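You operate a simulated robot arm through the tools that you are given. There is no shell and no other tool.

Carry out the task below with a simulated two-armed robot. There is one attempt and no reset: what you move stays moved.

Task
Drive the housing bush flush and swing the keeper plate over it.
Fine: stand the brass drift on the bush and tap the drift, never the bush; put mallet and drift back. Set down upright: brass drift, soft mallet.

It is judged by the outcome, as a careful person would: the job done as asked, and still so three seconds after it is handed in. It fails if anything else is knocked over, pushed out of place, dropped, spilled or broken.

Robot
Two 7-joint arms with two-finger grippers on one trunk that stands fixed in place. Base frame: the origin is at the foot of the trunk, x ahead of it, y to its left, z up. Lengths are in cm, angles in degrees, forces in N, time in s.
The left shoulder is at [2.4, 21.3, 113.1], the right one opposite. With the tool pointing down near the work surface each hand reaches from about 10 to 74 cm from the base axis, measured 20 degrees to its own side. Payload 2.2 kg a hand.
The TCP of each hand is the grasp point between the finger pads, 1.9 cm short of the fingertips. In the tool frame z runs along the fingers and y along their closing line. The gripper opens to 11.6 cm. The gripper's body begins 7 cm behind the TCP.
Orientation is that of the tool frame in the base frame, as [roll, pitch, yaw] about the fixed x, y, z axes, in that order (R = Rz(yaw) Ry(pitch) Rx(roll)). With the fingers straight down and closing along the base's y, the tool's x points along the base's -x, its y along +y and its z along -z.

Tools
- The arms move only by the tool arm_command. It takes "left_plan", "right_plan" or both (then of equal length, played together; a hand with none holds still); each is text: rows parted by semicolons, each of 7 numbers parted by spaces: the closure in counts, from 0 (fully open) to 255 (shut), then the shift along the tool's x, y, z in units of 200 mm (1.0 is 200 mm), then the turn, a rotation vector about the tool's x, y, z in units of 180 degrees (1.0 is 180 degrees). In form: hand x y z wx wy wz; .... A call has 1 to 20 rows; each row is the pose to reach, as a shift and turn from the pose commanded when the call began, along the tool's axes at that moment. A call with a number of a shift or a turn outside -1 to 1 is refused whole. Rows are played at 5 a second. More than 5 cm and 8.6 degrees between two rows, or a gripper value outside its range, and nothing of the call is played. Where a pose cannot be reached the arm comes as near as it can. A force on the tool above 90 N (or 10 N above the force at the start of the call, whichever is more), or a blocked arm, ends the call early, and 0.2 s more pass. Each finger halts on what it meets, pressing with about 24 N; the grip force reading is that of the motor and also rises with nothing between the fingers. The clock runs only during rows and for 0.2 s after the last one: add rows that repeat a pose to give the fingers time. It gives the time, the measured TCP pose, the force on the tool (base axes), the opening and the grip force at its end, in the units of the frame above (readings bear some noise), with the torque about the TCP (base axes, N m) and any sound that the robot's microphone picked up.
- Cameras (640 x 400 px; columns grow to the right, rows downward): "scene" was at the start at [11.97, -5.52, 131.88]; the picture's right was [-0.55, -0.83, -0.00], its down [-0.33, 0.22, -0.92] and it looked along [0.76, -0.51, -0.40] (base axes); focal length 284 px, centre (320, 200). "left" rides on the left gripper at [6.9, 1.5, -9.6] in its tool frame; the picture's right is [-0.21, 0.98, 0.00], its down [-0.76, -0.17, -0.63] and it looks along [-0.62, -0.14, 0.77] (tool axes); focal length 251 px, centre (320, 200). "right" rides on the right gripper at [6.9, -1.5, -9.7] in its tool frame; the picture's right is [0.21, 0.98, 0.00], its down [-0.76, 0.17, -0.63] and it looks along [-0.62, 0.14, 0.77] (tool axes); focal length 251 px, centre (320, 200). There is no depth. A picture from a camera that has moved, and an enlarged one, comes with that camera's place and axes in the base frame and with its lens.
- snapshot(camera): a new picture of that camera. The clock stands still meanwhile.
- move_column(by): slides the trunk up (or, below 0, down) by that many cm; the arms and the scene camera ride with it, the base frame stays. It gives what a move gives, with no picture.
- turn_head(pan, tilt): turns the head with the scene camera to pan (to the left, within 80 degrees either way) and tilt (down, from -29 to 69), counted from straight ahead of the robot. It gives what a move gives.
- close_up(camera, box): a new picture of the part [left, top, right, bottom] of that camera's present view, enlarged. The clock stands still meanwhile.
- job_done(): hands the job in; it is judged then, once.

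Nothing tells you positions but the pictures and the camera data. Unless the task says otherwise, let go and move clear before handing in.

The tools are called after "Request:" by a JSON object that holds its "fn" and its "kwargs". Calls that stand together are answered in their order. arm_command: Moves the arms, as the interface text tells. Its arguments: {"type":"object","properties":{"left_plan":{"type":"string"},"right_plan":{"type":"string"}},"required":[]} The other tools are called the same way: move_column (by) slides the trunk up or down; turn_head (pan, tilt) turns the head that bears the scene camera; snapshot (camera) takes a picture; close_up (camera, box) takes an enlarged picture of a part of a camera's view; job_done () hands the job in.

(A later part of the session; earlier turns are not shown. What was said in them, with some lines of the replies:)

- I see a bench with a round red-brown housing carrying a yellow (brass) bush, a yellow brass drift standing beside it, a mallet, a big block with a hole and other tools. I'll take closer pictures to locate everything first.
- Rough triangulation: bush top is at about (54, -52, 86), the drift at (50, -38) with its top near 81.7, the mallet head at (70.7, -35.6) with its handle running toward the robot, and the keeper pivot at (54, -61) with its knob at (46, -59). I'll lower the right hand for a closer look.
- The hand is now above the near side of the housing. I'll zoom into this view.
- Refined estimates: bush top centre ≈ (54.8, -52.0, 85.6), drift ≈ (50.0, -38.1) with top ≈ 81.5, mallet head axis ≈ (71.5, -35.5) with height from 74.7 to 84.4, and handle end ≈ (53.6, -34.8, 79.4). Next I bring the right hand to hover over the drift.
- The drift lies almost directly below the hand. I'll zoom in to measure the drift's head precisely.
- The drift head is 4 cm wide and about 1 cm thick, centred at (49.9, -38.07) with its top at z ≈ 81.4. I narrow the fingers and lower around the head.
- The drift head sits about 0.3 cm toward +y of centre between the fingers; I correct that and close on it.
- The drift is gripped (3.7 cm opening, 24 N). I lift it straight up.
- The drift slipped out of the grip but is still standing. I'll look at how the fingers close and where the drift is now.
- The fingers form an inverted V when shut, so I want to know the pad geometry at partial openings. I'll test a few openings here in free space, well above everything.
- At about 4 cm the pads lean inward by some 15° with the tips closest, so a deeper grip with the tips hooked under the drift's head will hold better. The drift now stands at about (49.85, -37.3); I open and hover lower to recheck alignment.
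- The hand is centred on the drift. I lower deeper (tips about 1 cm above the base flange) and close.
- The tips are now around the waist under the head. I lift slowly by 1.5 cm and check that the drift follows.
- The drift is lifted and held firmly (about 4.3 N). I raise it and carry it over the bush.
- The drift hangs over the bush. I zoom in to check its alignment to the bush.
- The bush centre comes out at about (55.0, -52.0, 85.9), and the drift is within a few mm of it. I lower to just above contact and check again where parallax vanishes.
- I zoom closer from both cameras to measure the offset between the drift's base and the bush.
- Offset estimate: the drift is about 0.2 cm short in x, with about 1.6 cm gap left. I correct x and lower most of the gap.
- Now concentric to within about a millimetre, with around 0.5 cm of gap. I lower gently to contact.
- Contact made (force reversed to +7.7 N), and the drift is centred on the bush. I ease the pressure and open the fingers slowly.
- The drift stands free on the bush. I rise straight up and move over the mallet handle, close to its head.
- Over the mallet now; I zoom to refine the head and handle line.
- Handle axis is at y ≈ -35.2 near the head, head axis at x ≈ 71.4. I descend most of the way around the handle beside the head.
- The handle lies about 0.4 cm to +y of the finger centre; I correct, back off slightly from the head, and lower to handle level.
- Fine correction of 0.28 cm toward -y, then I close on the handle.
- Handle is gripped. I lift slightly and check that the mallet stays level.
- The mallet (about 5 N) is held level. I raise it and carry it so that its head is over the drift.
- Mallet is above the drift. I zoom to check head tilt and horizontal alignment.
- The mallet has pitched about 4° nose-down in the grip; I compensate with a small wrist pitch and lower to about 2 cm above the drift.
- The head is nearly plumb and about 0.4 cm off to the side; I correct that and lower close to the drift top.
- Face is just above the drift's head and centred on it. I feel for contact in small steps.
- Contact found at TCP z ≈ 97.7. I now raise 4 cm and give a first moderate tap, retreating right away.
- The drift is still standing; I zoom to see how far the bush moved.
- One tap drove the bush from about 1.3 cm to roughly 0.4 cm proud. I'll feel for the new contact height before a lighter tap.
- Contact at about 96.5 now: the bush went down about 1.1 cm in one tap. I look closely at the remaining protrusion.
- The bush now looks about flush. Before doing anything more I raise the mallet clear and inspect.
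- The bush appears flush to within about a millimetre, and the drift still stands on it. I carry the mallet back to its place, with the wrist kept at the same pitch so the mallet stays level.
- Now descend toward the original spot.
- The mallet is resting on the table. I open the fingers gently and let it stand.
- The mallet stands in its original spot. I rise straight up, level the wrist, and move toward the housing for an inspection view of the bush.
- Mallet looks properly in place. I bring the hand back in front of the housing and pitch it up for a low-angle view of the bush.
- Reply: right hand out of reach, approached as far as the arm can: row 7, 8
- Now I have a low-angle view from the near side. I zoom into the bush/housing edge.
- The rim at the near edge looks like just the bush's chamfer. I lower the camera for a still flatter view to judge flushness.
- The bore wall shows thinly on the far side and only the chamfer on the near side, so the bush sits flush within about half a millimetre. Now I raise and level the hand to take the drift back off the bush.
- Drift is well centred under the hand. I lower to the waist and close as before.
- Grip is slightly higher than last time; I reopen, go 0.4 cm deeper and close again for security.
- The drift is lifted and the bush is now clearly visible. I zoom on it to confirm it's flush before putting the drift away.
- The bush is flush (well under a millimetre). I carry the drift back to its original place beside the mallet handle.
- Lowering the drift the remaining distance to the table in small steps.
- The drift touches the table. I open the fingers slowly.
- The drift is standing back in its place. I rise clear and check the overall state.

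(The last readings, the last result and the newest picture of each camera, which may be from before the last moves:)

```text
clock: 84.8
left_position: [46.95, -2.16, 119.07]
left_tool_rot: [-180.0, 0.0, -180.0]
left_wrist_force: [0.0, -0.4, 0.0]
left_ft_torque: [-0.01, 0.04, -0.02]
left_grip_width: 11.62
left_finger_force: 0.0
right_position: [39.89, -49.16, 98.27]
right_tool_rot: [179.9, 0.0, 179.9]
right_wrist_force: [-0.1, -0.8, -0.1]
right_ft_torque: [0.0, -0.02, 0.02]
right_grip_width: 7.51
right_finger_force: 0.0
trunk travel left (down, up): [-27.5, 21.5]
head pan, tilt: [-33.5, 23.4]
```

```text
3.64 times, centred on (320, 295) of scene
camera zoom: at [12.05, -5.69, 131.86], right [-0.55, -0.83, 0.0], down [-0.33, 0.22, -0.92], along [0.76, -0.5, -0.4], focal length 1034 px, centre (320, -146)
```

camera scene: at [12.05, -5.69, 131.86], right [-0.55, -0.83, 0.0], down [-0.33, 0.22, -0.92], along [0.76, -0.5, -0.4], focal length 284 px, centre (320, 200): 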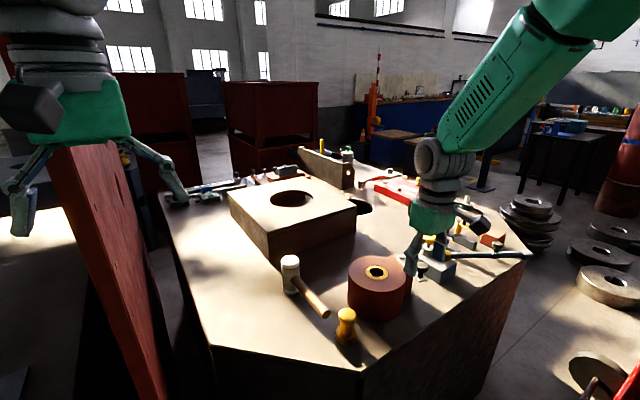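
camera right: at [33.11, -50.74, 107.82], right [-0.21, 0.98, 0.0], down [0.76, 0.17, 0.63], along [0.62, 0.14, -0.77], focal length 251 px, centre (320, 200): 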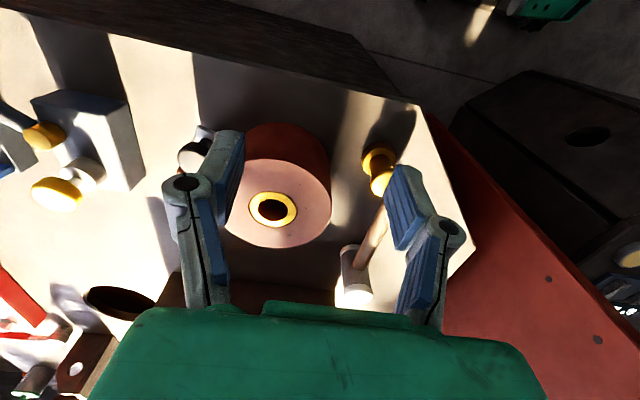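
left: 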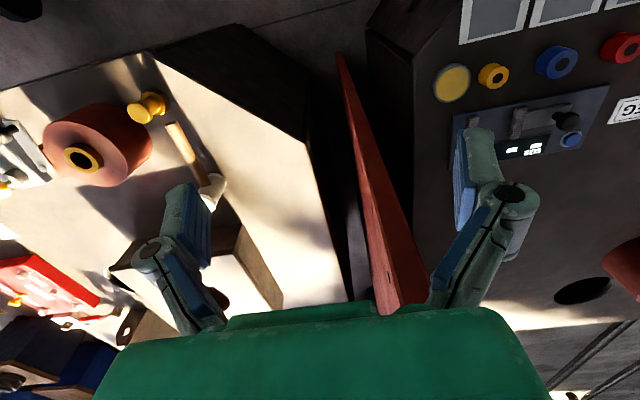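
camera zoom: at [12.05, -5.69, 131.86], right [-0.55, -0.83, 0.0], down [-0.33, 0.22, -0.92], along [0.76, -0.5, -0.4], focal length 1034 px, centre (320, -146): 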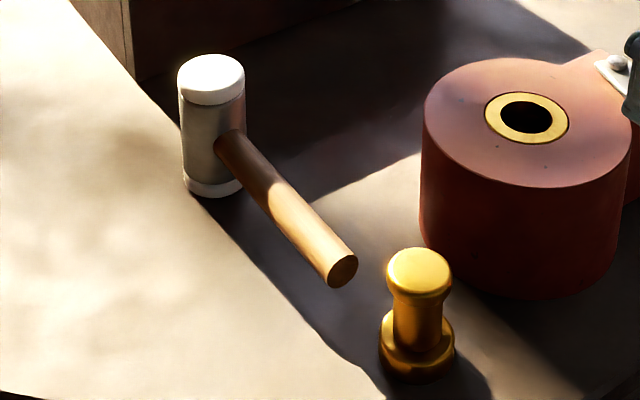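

Drift and mallet stand in their places. Now the keeper: pivot ≈ (54.9, -61.5), knob ≈ (46.7, -59.2, top 88.5), to be swung about 75° clockwise until it lies over the bush at (55, -52). I hover over the knob with the hand yawed about 50° clockwise, so the fingers straddle the knob along the swing direction.

Request:
{"fn": "arm_command", "kwargs": {"right_plan": "90 -0.06 -0.08 0 0 0 0.0463; 90 -0.12 -0.17 0 0 0 0.0926; 90 -0.18 -0.26 0 0 0 0.1389; 90 -0.24 -0.35 0 0 0 0.1852; 90 -0.3 -0.44 0 0 0 0.2315; 90 -0.34 -0.5 0.05 0 0 0.2778; 90 -0.34 -0.5 0.1 0 0 0.2778; 90 -0.34 -0.5 0.1 0 0 0.2778"}}

Request:
{"fn": "snapshot", "kwargs": {"camera": "right"}}

Request:
{"fn": "close_up", "kwargs": {"camera": "scene", "box": [340, 190, 480, 310]}}

```text
clock: 86.6
left_position: [47.0, -2.08, 119.08]
left_tool_rot: [180.0, 0.1, -180.0]
left_wrist_force: [0.2, -0.2, 0.1]
left_ft_torque: [-0.01, 0.03, 0.02]
left_grip_width: 11.6
left_finger_force: 0.0
right_position: [46.77, -59.17, 96.46]
right_tool_rot: [-180.0, -0.1, 129.9]
right_wrist_force: [-0.1, -0.6, 0.3]
right_ft_torque: [-0.01, 0.0, 0.01]
right_grip_width: 7.5
right_finger_force: 0.0
trunk travel left (down, up): [-27.5, 21.5]
head pan, tilt: [-33.5, 23.4]
```

```text
taken
camera right: at [41.2, -54.74, 106.01], right [0.61, 0.79, 0.0], down [0.61, -0.47, 0.63], along [0.5, -0.39, -0.77], focal length 251 px, centre (320, 200)
```

right: 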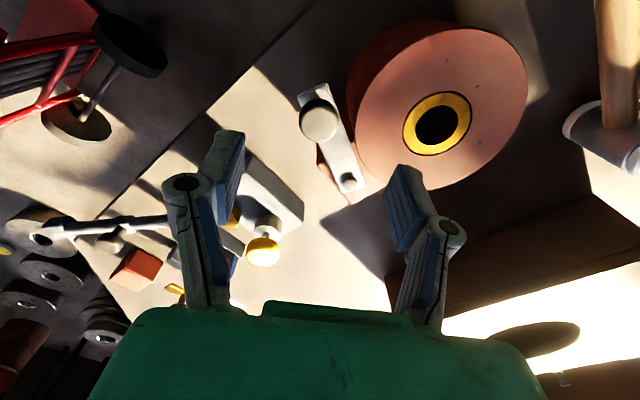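

```text
3.33 times, centred on (410, 250) of scene
camera zoom: at [12.06, -5.62, 131.87], right [-0.55, -0.83, 0.0], down [-0.33, 0.22, -0.92], along [0.76, -0.5, -0.4], focal length 948 px, centre (20, 33)
```

zoom: 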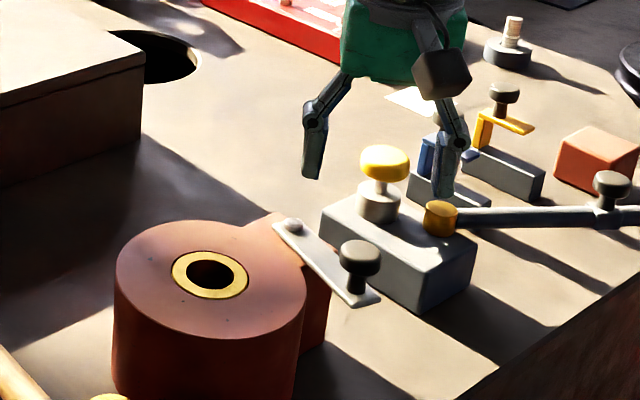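

The knob is exactly below the hand. I narrow the fingers to about 5.5 cm and lower them around the knob, tips staying above the plate.

Request:
{"fn": "arm_command", "kwargs": {"right_plan": "134 0 0 0 0 0 0; 134 0 0 0.1 0 0 0; 134 0 0 0.2 0 0 0; 134 0 0 0.3 0 0 0; 134 0 0 0.37 0 0 0; 134 0 0 0.405 0 0 0; 134 0 0 0.405 0 0 0"}}

Request:
{"fn": "close_up", "kwargs": {"camera": "right", "box": [200, 60, 440, 240]}}

Request:
{"fn": "close_up", "kwargs": {"camera": "scene", "box": [370, 220, 470, 310]}}

```text
clock: 88.2
left_position: [47.06, -2.16, 119.27]
left_tool_rot: [-179.9, 0.1, 180.0]
left_wrist_force: [-0.2, -0.5, 0.3]
left_ft_torque: [0.01, -0.01, 0.02]
left_grip_width: 11.6
left_finger_force: 0.0
right_position: [46.62, -59.09, 88.34]
right_tool_rot: [-179.9, 0.1, 130.0]
right_wrist_force: [0.5, -0.3, 0.5]
right_ft_torque: [-0.01, -0.01, 0.02]
right_grip_width: 5.51
right_finger_force: 0.0
trunk travel left (down, up): [-27.5, 21.5]
head pan, tilt: [-33.5, 23.4]
```

```text
2.22 times, centred on (320, 150) of right
camera zoom: at [41.16, -54.79, 97.9], right [0.61, 0.79, 0.0], down [0.61, -0.47, 0.63], along [0.5, -0.39, -0.77], focal length 559 px, centre (320, 311)
```

zoom: 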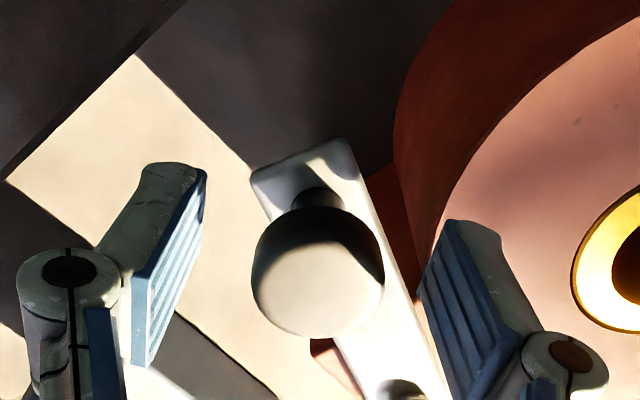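

```text
4.44 times, centred on (420, 265) of scene
camera zoom: at [12.07, -5.64, 131.87], right [-0.55, -0.83, 0.0], down [-0.33, 0.22, -0.92], along [0.76, -0.5, -0.4], focal length 1263 px, centre (-124, -89)
```

zoom: 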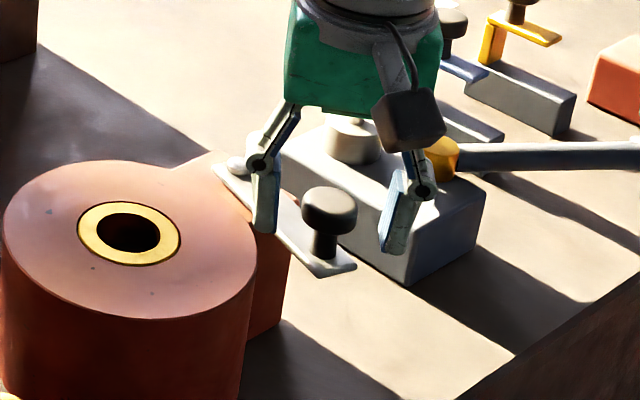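

The knob sits between the fingers. I close to a loose cage (not gripping) and begin swinging along the arc around the pivot.

Request:
{"fn": "arm_command", "kwargs": {"right_plan": "170 0 0 0 0 0 0; 189 0 0 0 0 0 0; 189 0 0 0 0 0 0; 189 0.015 0.026 0 0 0 0; 189 0.0294 0.0521 0 0 0 0; 189 0.042 0.085 0 0 0 0; 189 0.0537 0.1188 0 0 0 0; 189 0.0537 0.1188 0 0 0 0"}}

Request:
{"fn": "close_up", "kwargs": {"camera": "right", "box": [200, 60, 440, 240]}}

Request:
{"fn": "close_up", "kwargs": {"camera": "scene", "box": [350, 220, 450, 310]}}

```text
clock: 90.0
left_position: [47.08, -2.01, 119.28]
left_tool_rot: [179.9, 0.1, 180.0]
left_wrist_force: [-0.3, -0.1, -0.4]
left_ft_torque: [-0.02, -0.04, 0.01]
left_grip_width: 11.6
left_finger_force: 0.0
right_position: [47.91, -56.7, 88.35]
right_tool_rot: [180.0, 0.0, 130.0]
right_wrist_force: [-1.7, -0.1, -0.3]
right_ft_torque: [0.0, 0.0, -0.01]
right_grip_width: 3.09
right_finger_force: 0.4
trunk travel left (down, up): [-27.5, 21.5]
head pan, tilt: [-33.5, 23.4]
```

```text
2.22 times, centred on (320, 150) of right
camera zoom: at [42.19, -52.48, 97.94], right [0.61, 0.79, 0.0], down [0.61, -0.47, 0.63], along [0.5, -0.39, -0.77], focal length 559 px, centre (320, 311)
```

zoom: 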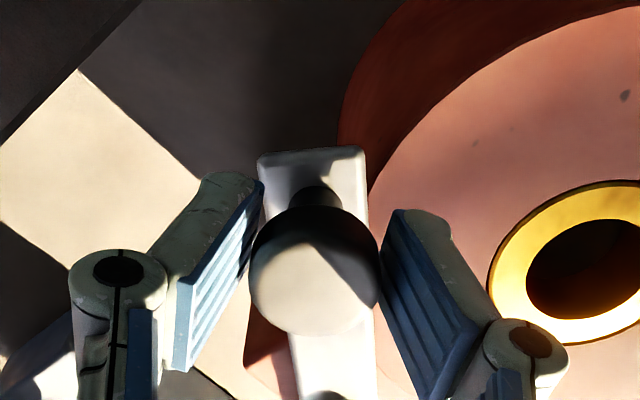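

```text
4.44 times, centred on (400, 265) of scene
camera zoom: at [12.05, -5.64, 131.87], right [-0.55, -0.83, 0.0], down [-0.33, 0.22, -0.92], along [0.76, -0.5, -0.4], focal length 1263 px, centre (-36, -89)
```

zoom: 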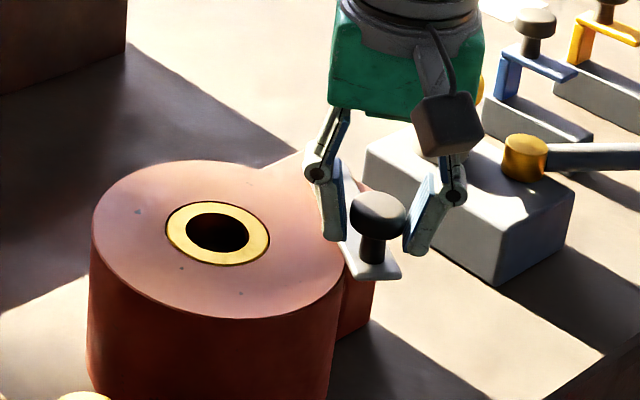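

The plate follows smoothly with almost no force. I continue the arc.

Request:
{"fn": "arm_command", "kwargs": {"right_plan": "189 0.0077 0.0352 0 0 0 0; 189 0.0125 0.0706 0 0 0 0; 189 0.0139 0.1064 0 0 0 0; 189 0.0124 0.1423 0 0 0 0; 189 0.0077 0.1775 0 0 0 0; 189 0 0.2123 0 0 0 0; 189 -0.0108 0.2469 0 0 0 0; 189 -0.0108 0.2469 0 0 0 0"}}

Request:
{"fn": "close_up", "kwargs": {"camera": "right", "box": [200, 60, 440, 240]}}

Request:
{"fn": "close_up", "kwargs": {"camera": "scene", "box": [350, 220, 450, 310]}}

```text
clock: 91.8
left_position: [47.03, -2.04, 119.22]
left_tool_rot: [180.0, 0.1, -180.0]
left_wrist_force: [0.3, 0.2, -0.4]
left_ft_torque: [-0.02, -0.03, 0.0]
left_grip_width: 11.58
left_finger_force: 0.1
right_position: [51.75, -53.69, 88.28]
right_tool_rot: [-179.9, 0.1, 130.0]
right_wrist_force: [-0.2, -1.4, -0.5]
right_ft_torque: [-0.04, 0.01, -0.02]
right_grip_width: 3.08
right_finger_force: 0.3
trunk travel left (down, up): [-27.5, 21.5]
head pan, tilt: [-33.5, 23.4]
```

```text
2.22 times, centred on (320, 150) of right
camera zoom: at [46.18, -49.42, 97.87], right [0.61, 0.79, 0.0], down [0.61, -0.47, 0.63], along [0.5, -0.39, -0.77], focal length 559 px, centre (320, 311)
```

zoom: 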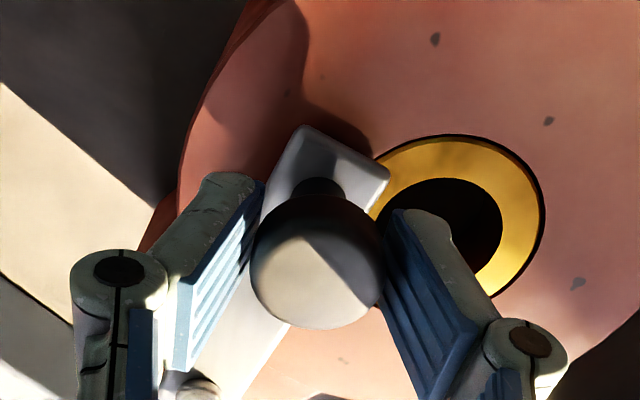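

```text
4.44 times, centred on (400, 265) of scene
camera zoom: at [12.09, -5.61, 131.87], right [-0.55, -0.83, 0.0], down [-0.33, 0.22, -0.92], along [0.76, -0.51, -0.4], focal length 1263 px, centre (-36, -89)
```

zoom: 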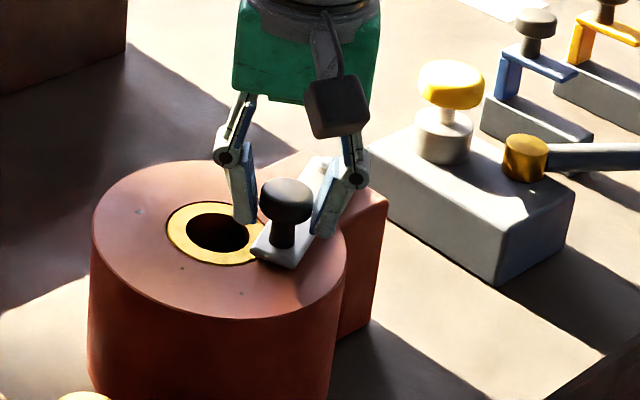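

The plate has started to cover the bush with no resistance. I continue toward the final angle.

Request:
{"fn": "arm_command", "kwargs": {"right_plan": "189 -0.0065 0.0165 0 0 0 0; 189 -0.0138 0.0328 0 0 0 0; 189 -0.022 0.049 0 0 0 0; 189 -0.0302 0.0648 0 0 0 0; 189 -0.0395 0.08 0 0 0 0; 189 -0.0492 0.0945 0 0 0 0; 189 -0.0492 0.0945 0 0 0 0"}}

Request:
{"fn": "close_up", "kwargs": {"camera": "right", "box": [200, 60, 440, 240]}}

Request:
{"fn": "close_up", "kwargs": {"camera": "scene", "box": [350, 220, 450, 310]}}

```text
clock: 93.4
left_position: [47.06, -2.04, 119.17]
left_tool_rot: [-179.9, 0.2, 179.9]
left_wrist_force: [-0.4, -0.3, -0.4]
left_ft_torque: [0.02, -0.01, 0.02]
left_grip_width: 11.62
left_finger_force: 0.2
right_position: [53.74, -53.21, 88.35]
right_tool_rot: [-180.0, 0.1, 130.1]
right_wrist_force: [-0.7, -1.0, -0.6]
right_ft_torque: [0.0, -0.05, 0.0]
right_grip_width: 3.09
right_finger_force: 0.0
trunk travel left (down, up): [-27.5, 21.5]
head pan, tilt: [-33.5, 23.4]
```

```text
2.22 times, centred on (320, 150) of right
camera zoom: at [48.2, -48.91, 97.83], right [0.61, 0.79, 0.0], down [0.61, -0.47, 0.63], along [0.5, -0.39, -0.77], focal length 559 px, centre (320, 311)
```

zoom: 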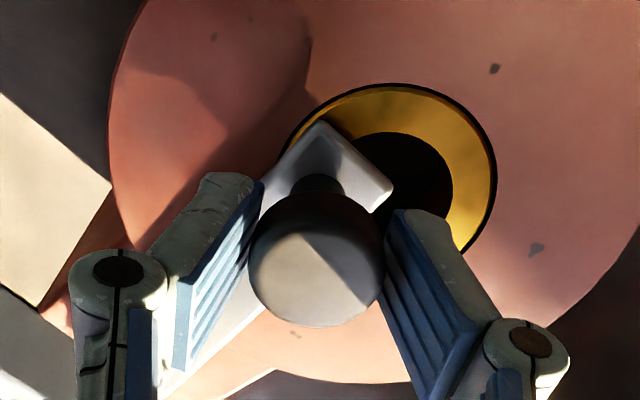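

```text
4.44 times, centred on (400, 265) of scene
camera zoom: at [12.1, -5.62, 131.86], right [-0.55, -0.83, 0.0], down [-0.33, 0.22, -0.92], along [0.76, -0.51, -0.4], focal length 1263 px, centre (-36, -89)
```

zoom: 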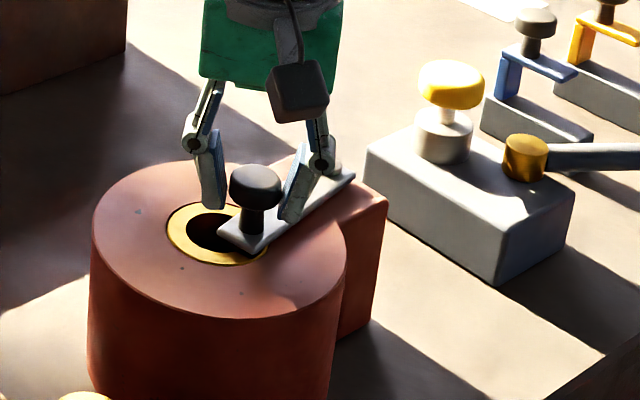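

Request:
{"fn": "arm_command", "kwargs": {"right_plan": "189 -0.011 0.0143 0 0 0 0; 189 -0.022 0.0285 0 0 0 0; 189 -0.0313 0.0396 0 0 0 0; 189 -0.0313 0.0396 0 0 0 0"}}

Request:
{"fn": "close_up", "kwargs": {"camera": "right", "box": [200, 60, 440, 240]}}

Request:
{"fn": "close_up", "kwargs": {"camera": "scene", "box": [350, 220, 450, 310]}}

```text
clock: 94.4
left_position: [47.1, -2.08, 119.15]
left_tool_rot: [180.0, 0.1, 179.9]
left_wrist_force: [0.6, 0.3, -0.4]
left_ft_torque: [0.0, 0.01, 0.02]
left_grip_width: 11.58
left_finger_force: 0.0
right_position: [54.96, -53.25, 88.47]
right_tool_rot: [180.0, 0.1, 130.1]
right_wrist_force: [-0.4, -0.9, 0.6]
right_ft_torque: [-0.02, 0.03, 0.0]
right_grip_width: 3.06
right_finger_force: 0.8
trunk travel left (down, up): [-27.5, 21.5]
head pan, tilt: [-33.5, 23.4]
```

```text
2.22 times, centred on (320, 150) of right
camera zoom: at [49.33, -48.91, 97.89], right [0.61, 0.79, 0.0], down [0.61, -0.47, 0.63], along [0.5, -0.39, -0.77], focal length 559 px, centre (320, 311)
```

zoom: 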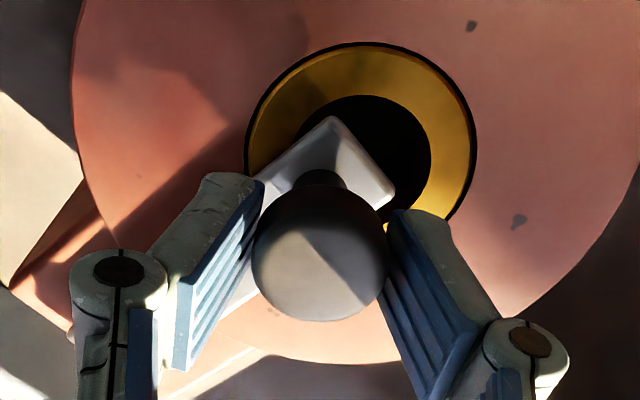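

```text
4.44 times, centred on (400, 265) of scene
camera zoom: at [12.1, -5.61, 131.86], right [-0.55, -0.83, 0.0], down [-0.33, 0.22, -0.92], along [0.76, -0.51, -0.4], focal length 1263 px, centre (-36, -89)
```

zoom: 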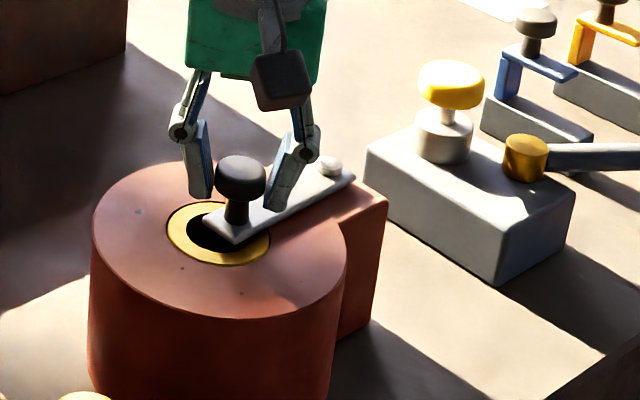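

The plate's axis now passes over the bush centre. I open the cage and rise straight up to check.

Request:
{"fn": "arm_command", "kwargs": {"right_plan": "165 0 0 0 0 0 0; 134 0 0 0 0 0 0; 134 0 0 0 0 0 0; 134 0 0 -0.08 0 0 0; 134 0 0 -0.2 0 0 0; 134 0 0 -0.35 0 0 0; 134 0 0 -0.5 0 0 0; 134 0.1 0 -0.65 0 0 0; 134 0.25 0 -0.75 0 0 0; 134 0.25 0 -0.75 0 0 0"}}

Request:
{"fn": "snapshot", "kwargs": {"camera": "right"}}

Request:
{"fn": "close_up", "kwargs": {"camera": "scene", "box": [350, 220, 450, 310]}}

```text
clock: 96.6
left_position: [47.16, -2.09, 119.0]
left_tool_rot: [180.0, -0.1, 180.0]
left_wrist_force: [1.1, 0.0, 1.2]
left_ft_torque: [0.01, 0.05, 0.0]
left_grip_width: 11.59
left_finger_force: 0.2
right_position: [51.62, -49.41, 103.22]
right_tool_rot: [-180.0, -0.1, 130.0]
right_wrist_force: [-0.8, 0.3, -0.4]
right_ft_torque: [0.0, 0.0, 0.01]
right_grip_width: 5.48
right_finger_force: 0.0
trunk travel left (down, up): [-27.5, 21.5]
head pan, tilt: [-33.5, 23.4]
```

```text
taken
camera right: at [46.01, -45.11, 112.88], right [0.61, 0.79, 0.0], down [0.61, -0.47, 0.63], along [0.5, -0.39, -0.77], focal length 251 px, centre (320, 200)
```

right: 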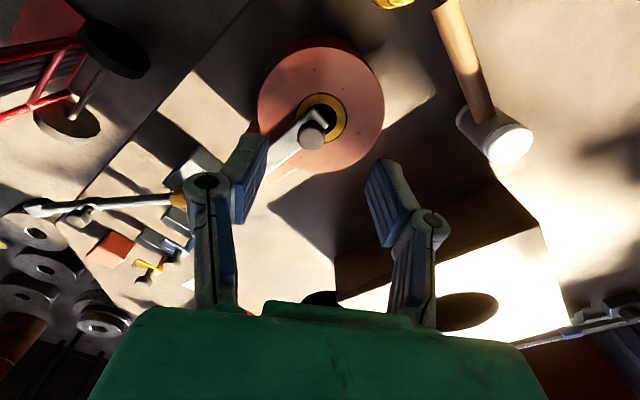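

```text
4.44 times, centred on (400, 265) of scene
camera zoom: at [12.15, -5.41, 131.86], right [-0.55, -0.83, 0.0], down [-0.34, 0.22, -0.92], along [0.76, -0.51, -0.4], focal length 1263 px, centre (-36, -89)
```

zoom: 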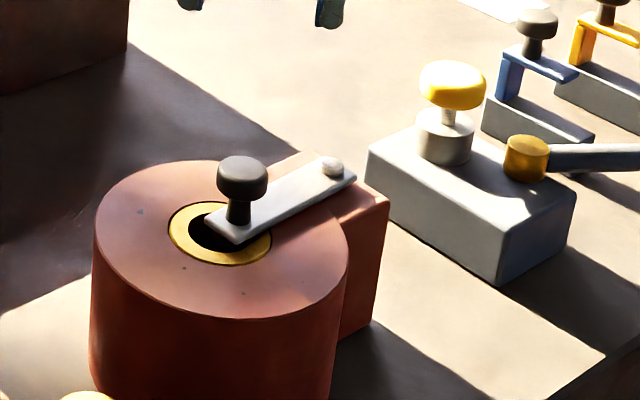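

Request:
{"fn": "close_up", "kwargs": {"camera": "right", "box": [240, 40, 400, 180]}}

Request:
{"fn": "close_up", "kwargs": {"camera": "scene", "box": [375, 250, 435, 285]}}

```text
2.86 times, centred on (320, 110) of right
camera zoom: at [46.01, -45.11, 112.88], right [0.61, 0.79, 0.0], down [0.61, -0.47, 0.63], along [0.5, -0.39, -0.77], focal length 718 px, centre (320, 457)
```

zoom: 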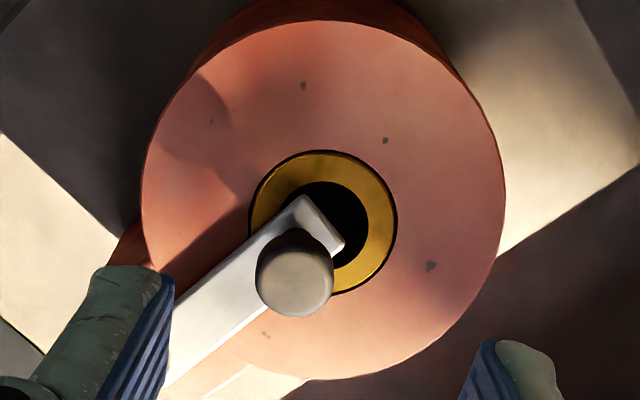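

```text
10.67 times, centred on (405, 268) of scene
camera zoom: at [12.15, -5.41, 131.86], right [-0.55, -0.83, 0.0], down [-0.34, 0.22, -0.92], along [0.76, -0.51, -0.4], focal length 3032 px, centre (-587, -520)
```

zoom: 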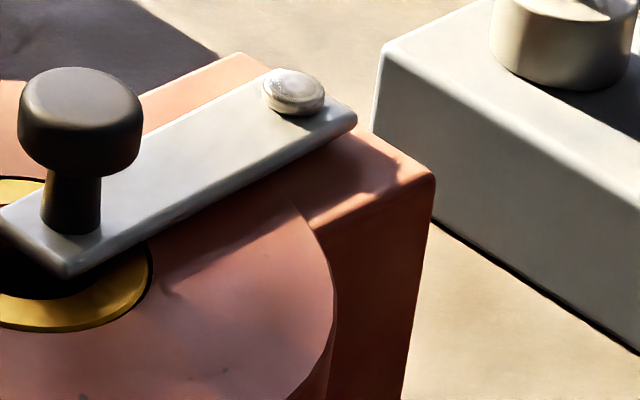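

The plate's end lies exactly over the bush centre. I withdraw the hand well clear and do a final check of everything.

Request:
{"fn": "arm_command", "kwargs": {"right_plan": "134 0 0 -0.12 0 0 0; 134 0 0 -0.27 0 0 0; 134 0 0 -0.42 0 0 0; 134 0 0 -0.57 0 0 0; 134 0 0 -0.72 0 0 0; 134 0.1 -0.1 -0.8 0 0 0; 134 0.2 -0.2 -0.8 0 0 0; 134 0.25 -0.35 -0.8 0 0 0; 134 0.25 -0.35 -0.8 0 0 0"}}

Request:
{"fn": "snapshot", "kwargs": {"camera": "scene"}}

Request:
{"fn": "close_up", "kwargs": {"camera": "scene", "box": [260, 220, 460, 345]}}

Request:
{"fn": "close_up", "kwargs": {"camera": "scene", "box": [380, 180, 540, 290]}}

```text
clock: 98.6
left_position: [47.07, -2.27, 119.13]
left_tool_rot: [-180.0, 0.0, 179.9]
left_wrist_force: [0.5, -0.7, -0.3]
left_ft_torque: [-0.01, -0.01, -0.03]
left_grip_width: 11.59
left_finger_force: 0.1
right_position: [42.88, -50.11, 119.03]
right_tool_rot: [-180.0, 0.1, 130.0]
right_wrist_force: [0.5, 0.5, 0.4]
right_ft_torque: [0.01, -0.01, -0.02]
right_grip_width: 5.48
right_finger_force: 0.0
trunk travel left (down, up): [-27.5, 21.5]
head pan, tilt: [-33.5, 23.4]
```

```text
taken
camera scene: at [12.03, -5.71, 131.86], right [-0.55, -0.83, 0.0], down [-0.33, 0.22, -0.92], along [0.76, -0.5, -0.4], focal length 284 px, centre (320, 200)
```

scene: 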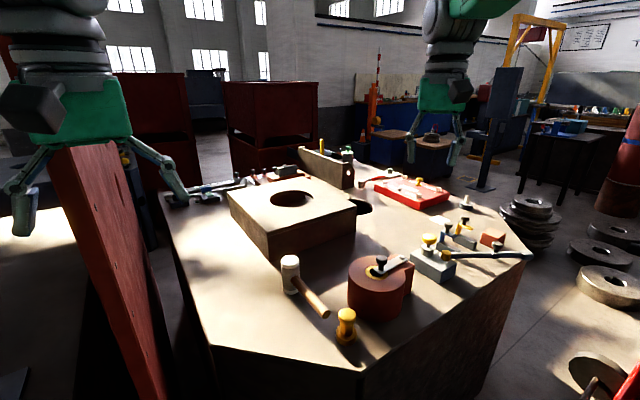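

```text
3.20 times, centred on (360, 282) of scene
camera zoom: at [12.03, -5.71, 131.86], right [-0.55, -0.83, 0.0], down [-0.33, 0.22, -0.92], along [0.76, -0.5, -0.4], focal length 910 px, centre (192, -64)
```

zoom: 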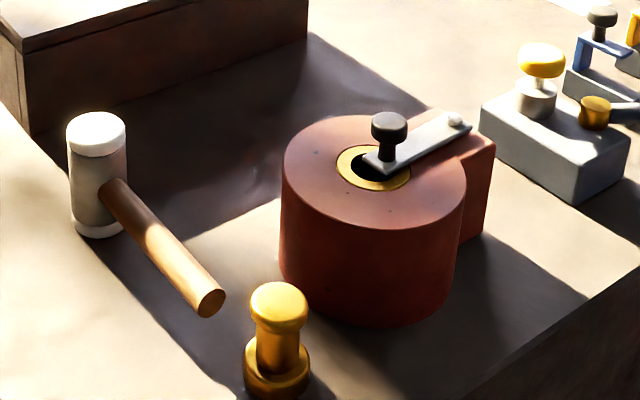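

```text
3.64 times, centred on (460, 235) of scene
camera zoom: at [12.03, -5.71, 131.86], right [-0.55, -0.83, 0.0], down [-0.33, 0.22, -0.92], along [0.76, -0.5, -0.4], focal length 1034 px, centre (-189, 73)
```

zoom: 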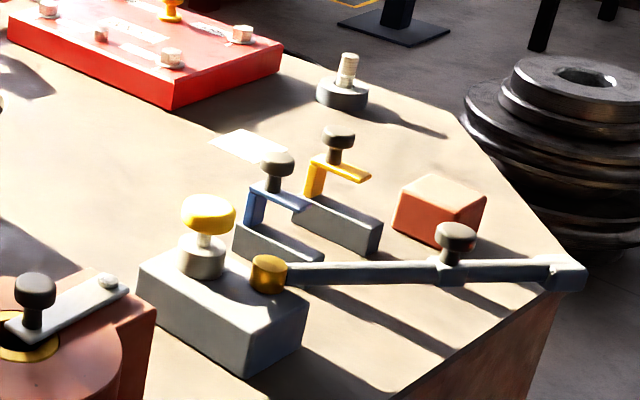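

Everything checks out in the pictures. The bush is flush with the keeper plate swung over its centre, the mallet and drift are standing upright within about half a centimetre of where they started, nothing else has moved, and the hands are clear. I hand the job in.

Request:
{"fn": "job_done", "kwargs": {}}

```text
The job is handed in.
```

The bush is driven flush and the keeper plate is swung over it, and the job is handed in.

- **Bush:** I stood the brass drift on it and struck only the drift with the mallet, never the bush. One proper tap and one slow contact brought it down. In the close-ups it measures flush to within about half a millimetre.
- **Keeper plate:** it swung over without resistance, and the end of the plate sits over the centre of the bush.
- **Drift:** it slipped out of the gripper on the first lift and shifted about 0.8 cm, but stayed standing. It is back upright at its original spot.
- **Mallet:** it is back standing on its head, about half a centimetre from where it began and turned by about 3 degrees.

In the final pictures nothing else on the bench had moved, and both hands are clear of the work.
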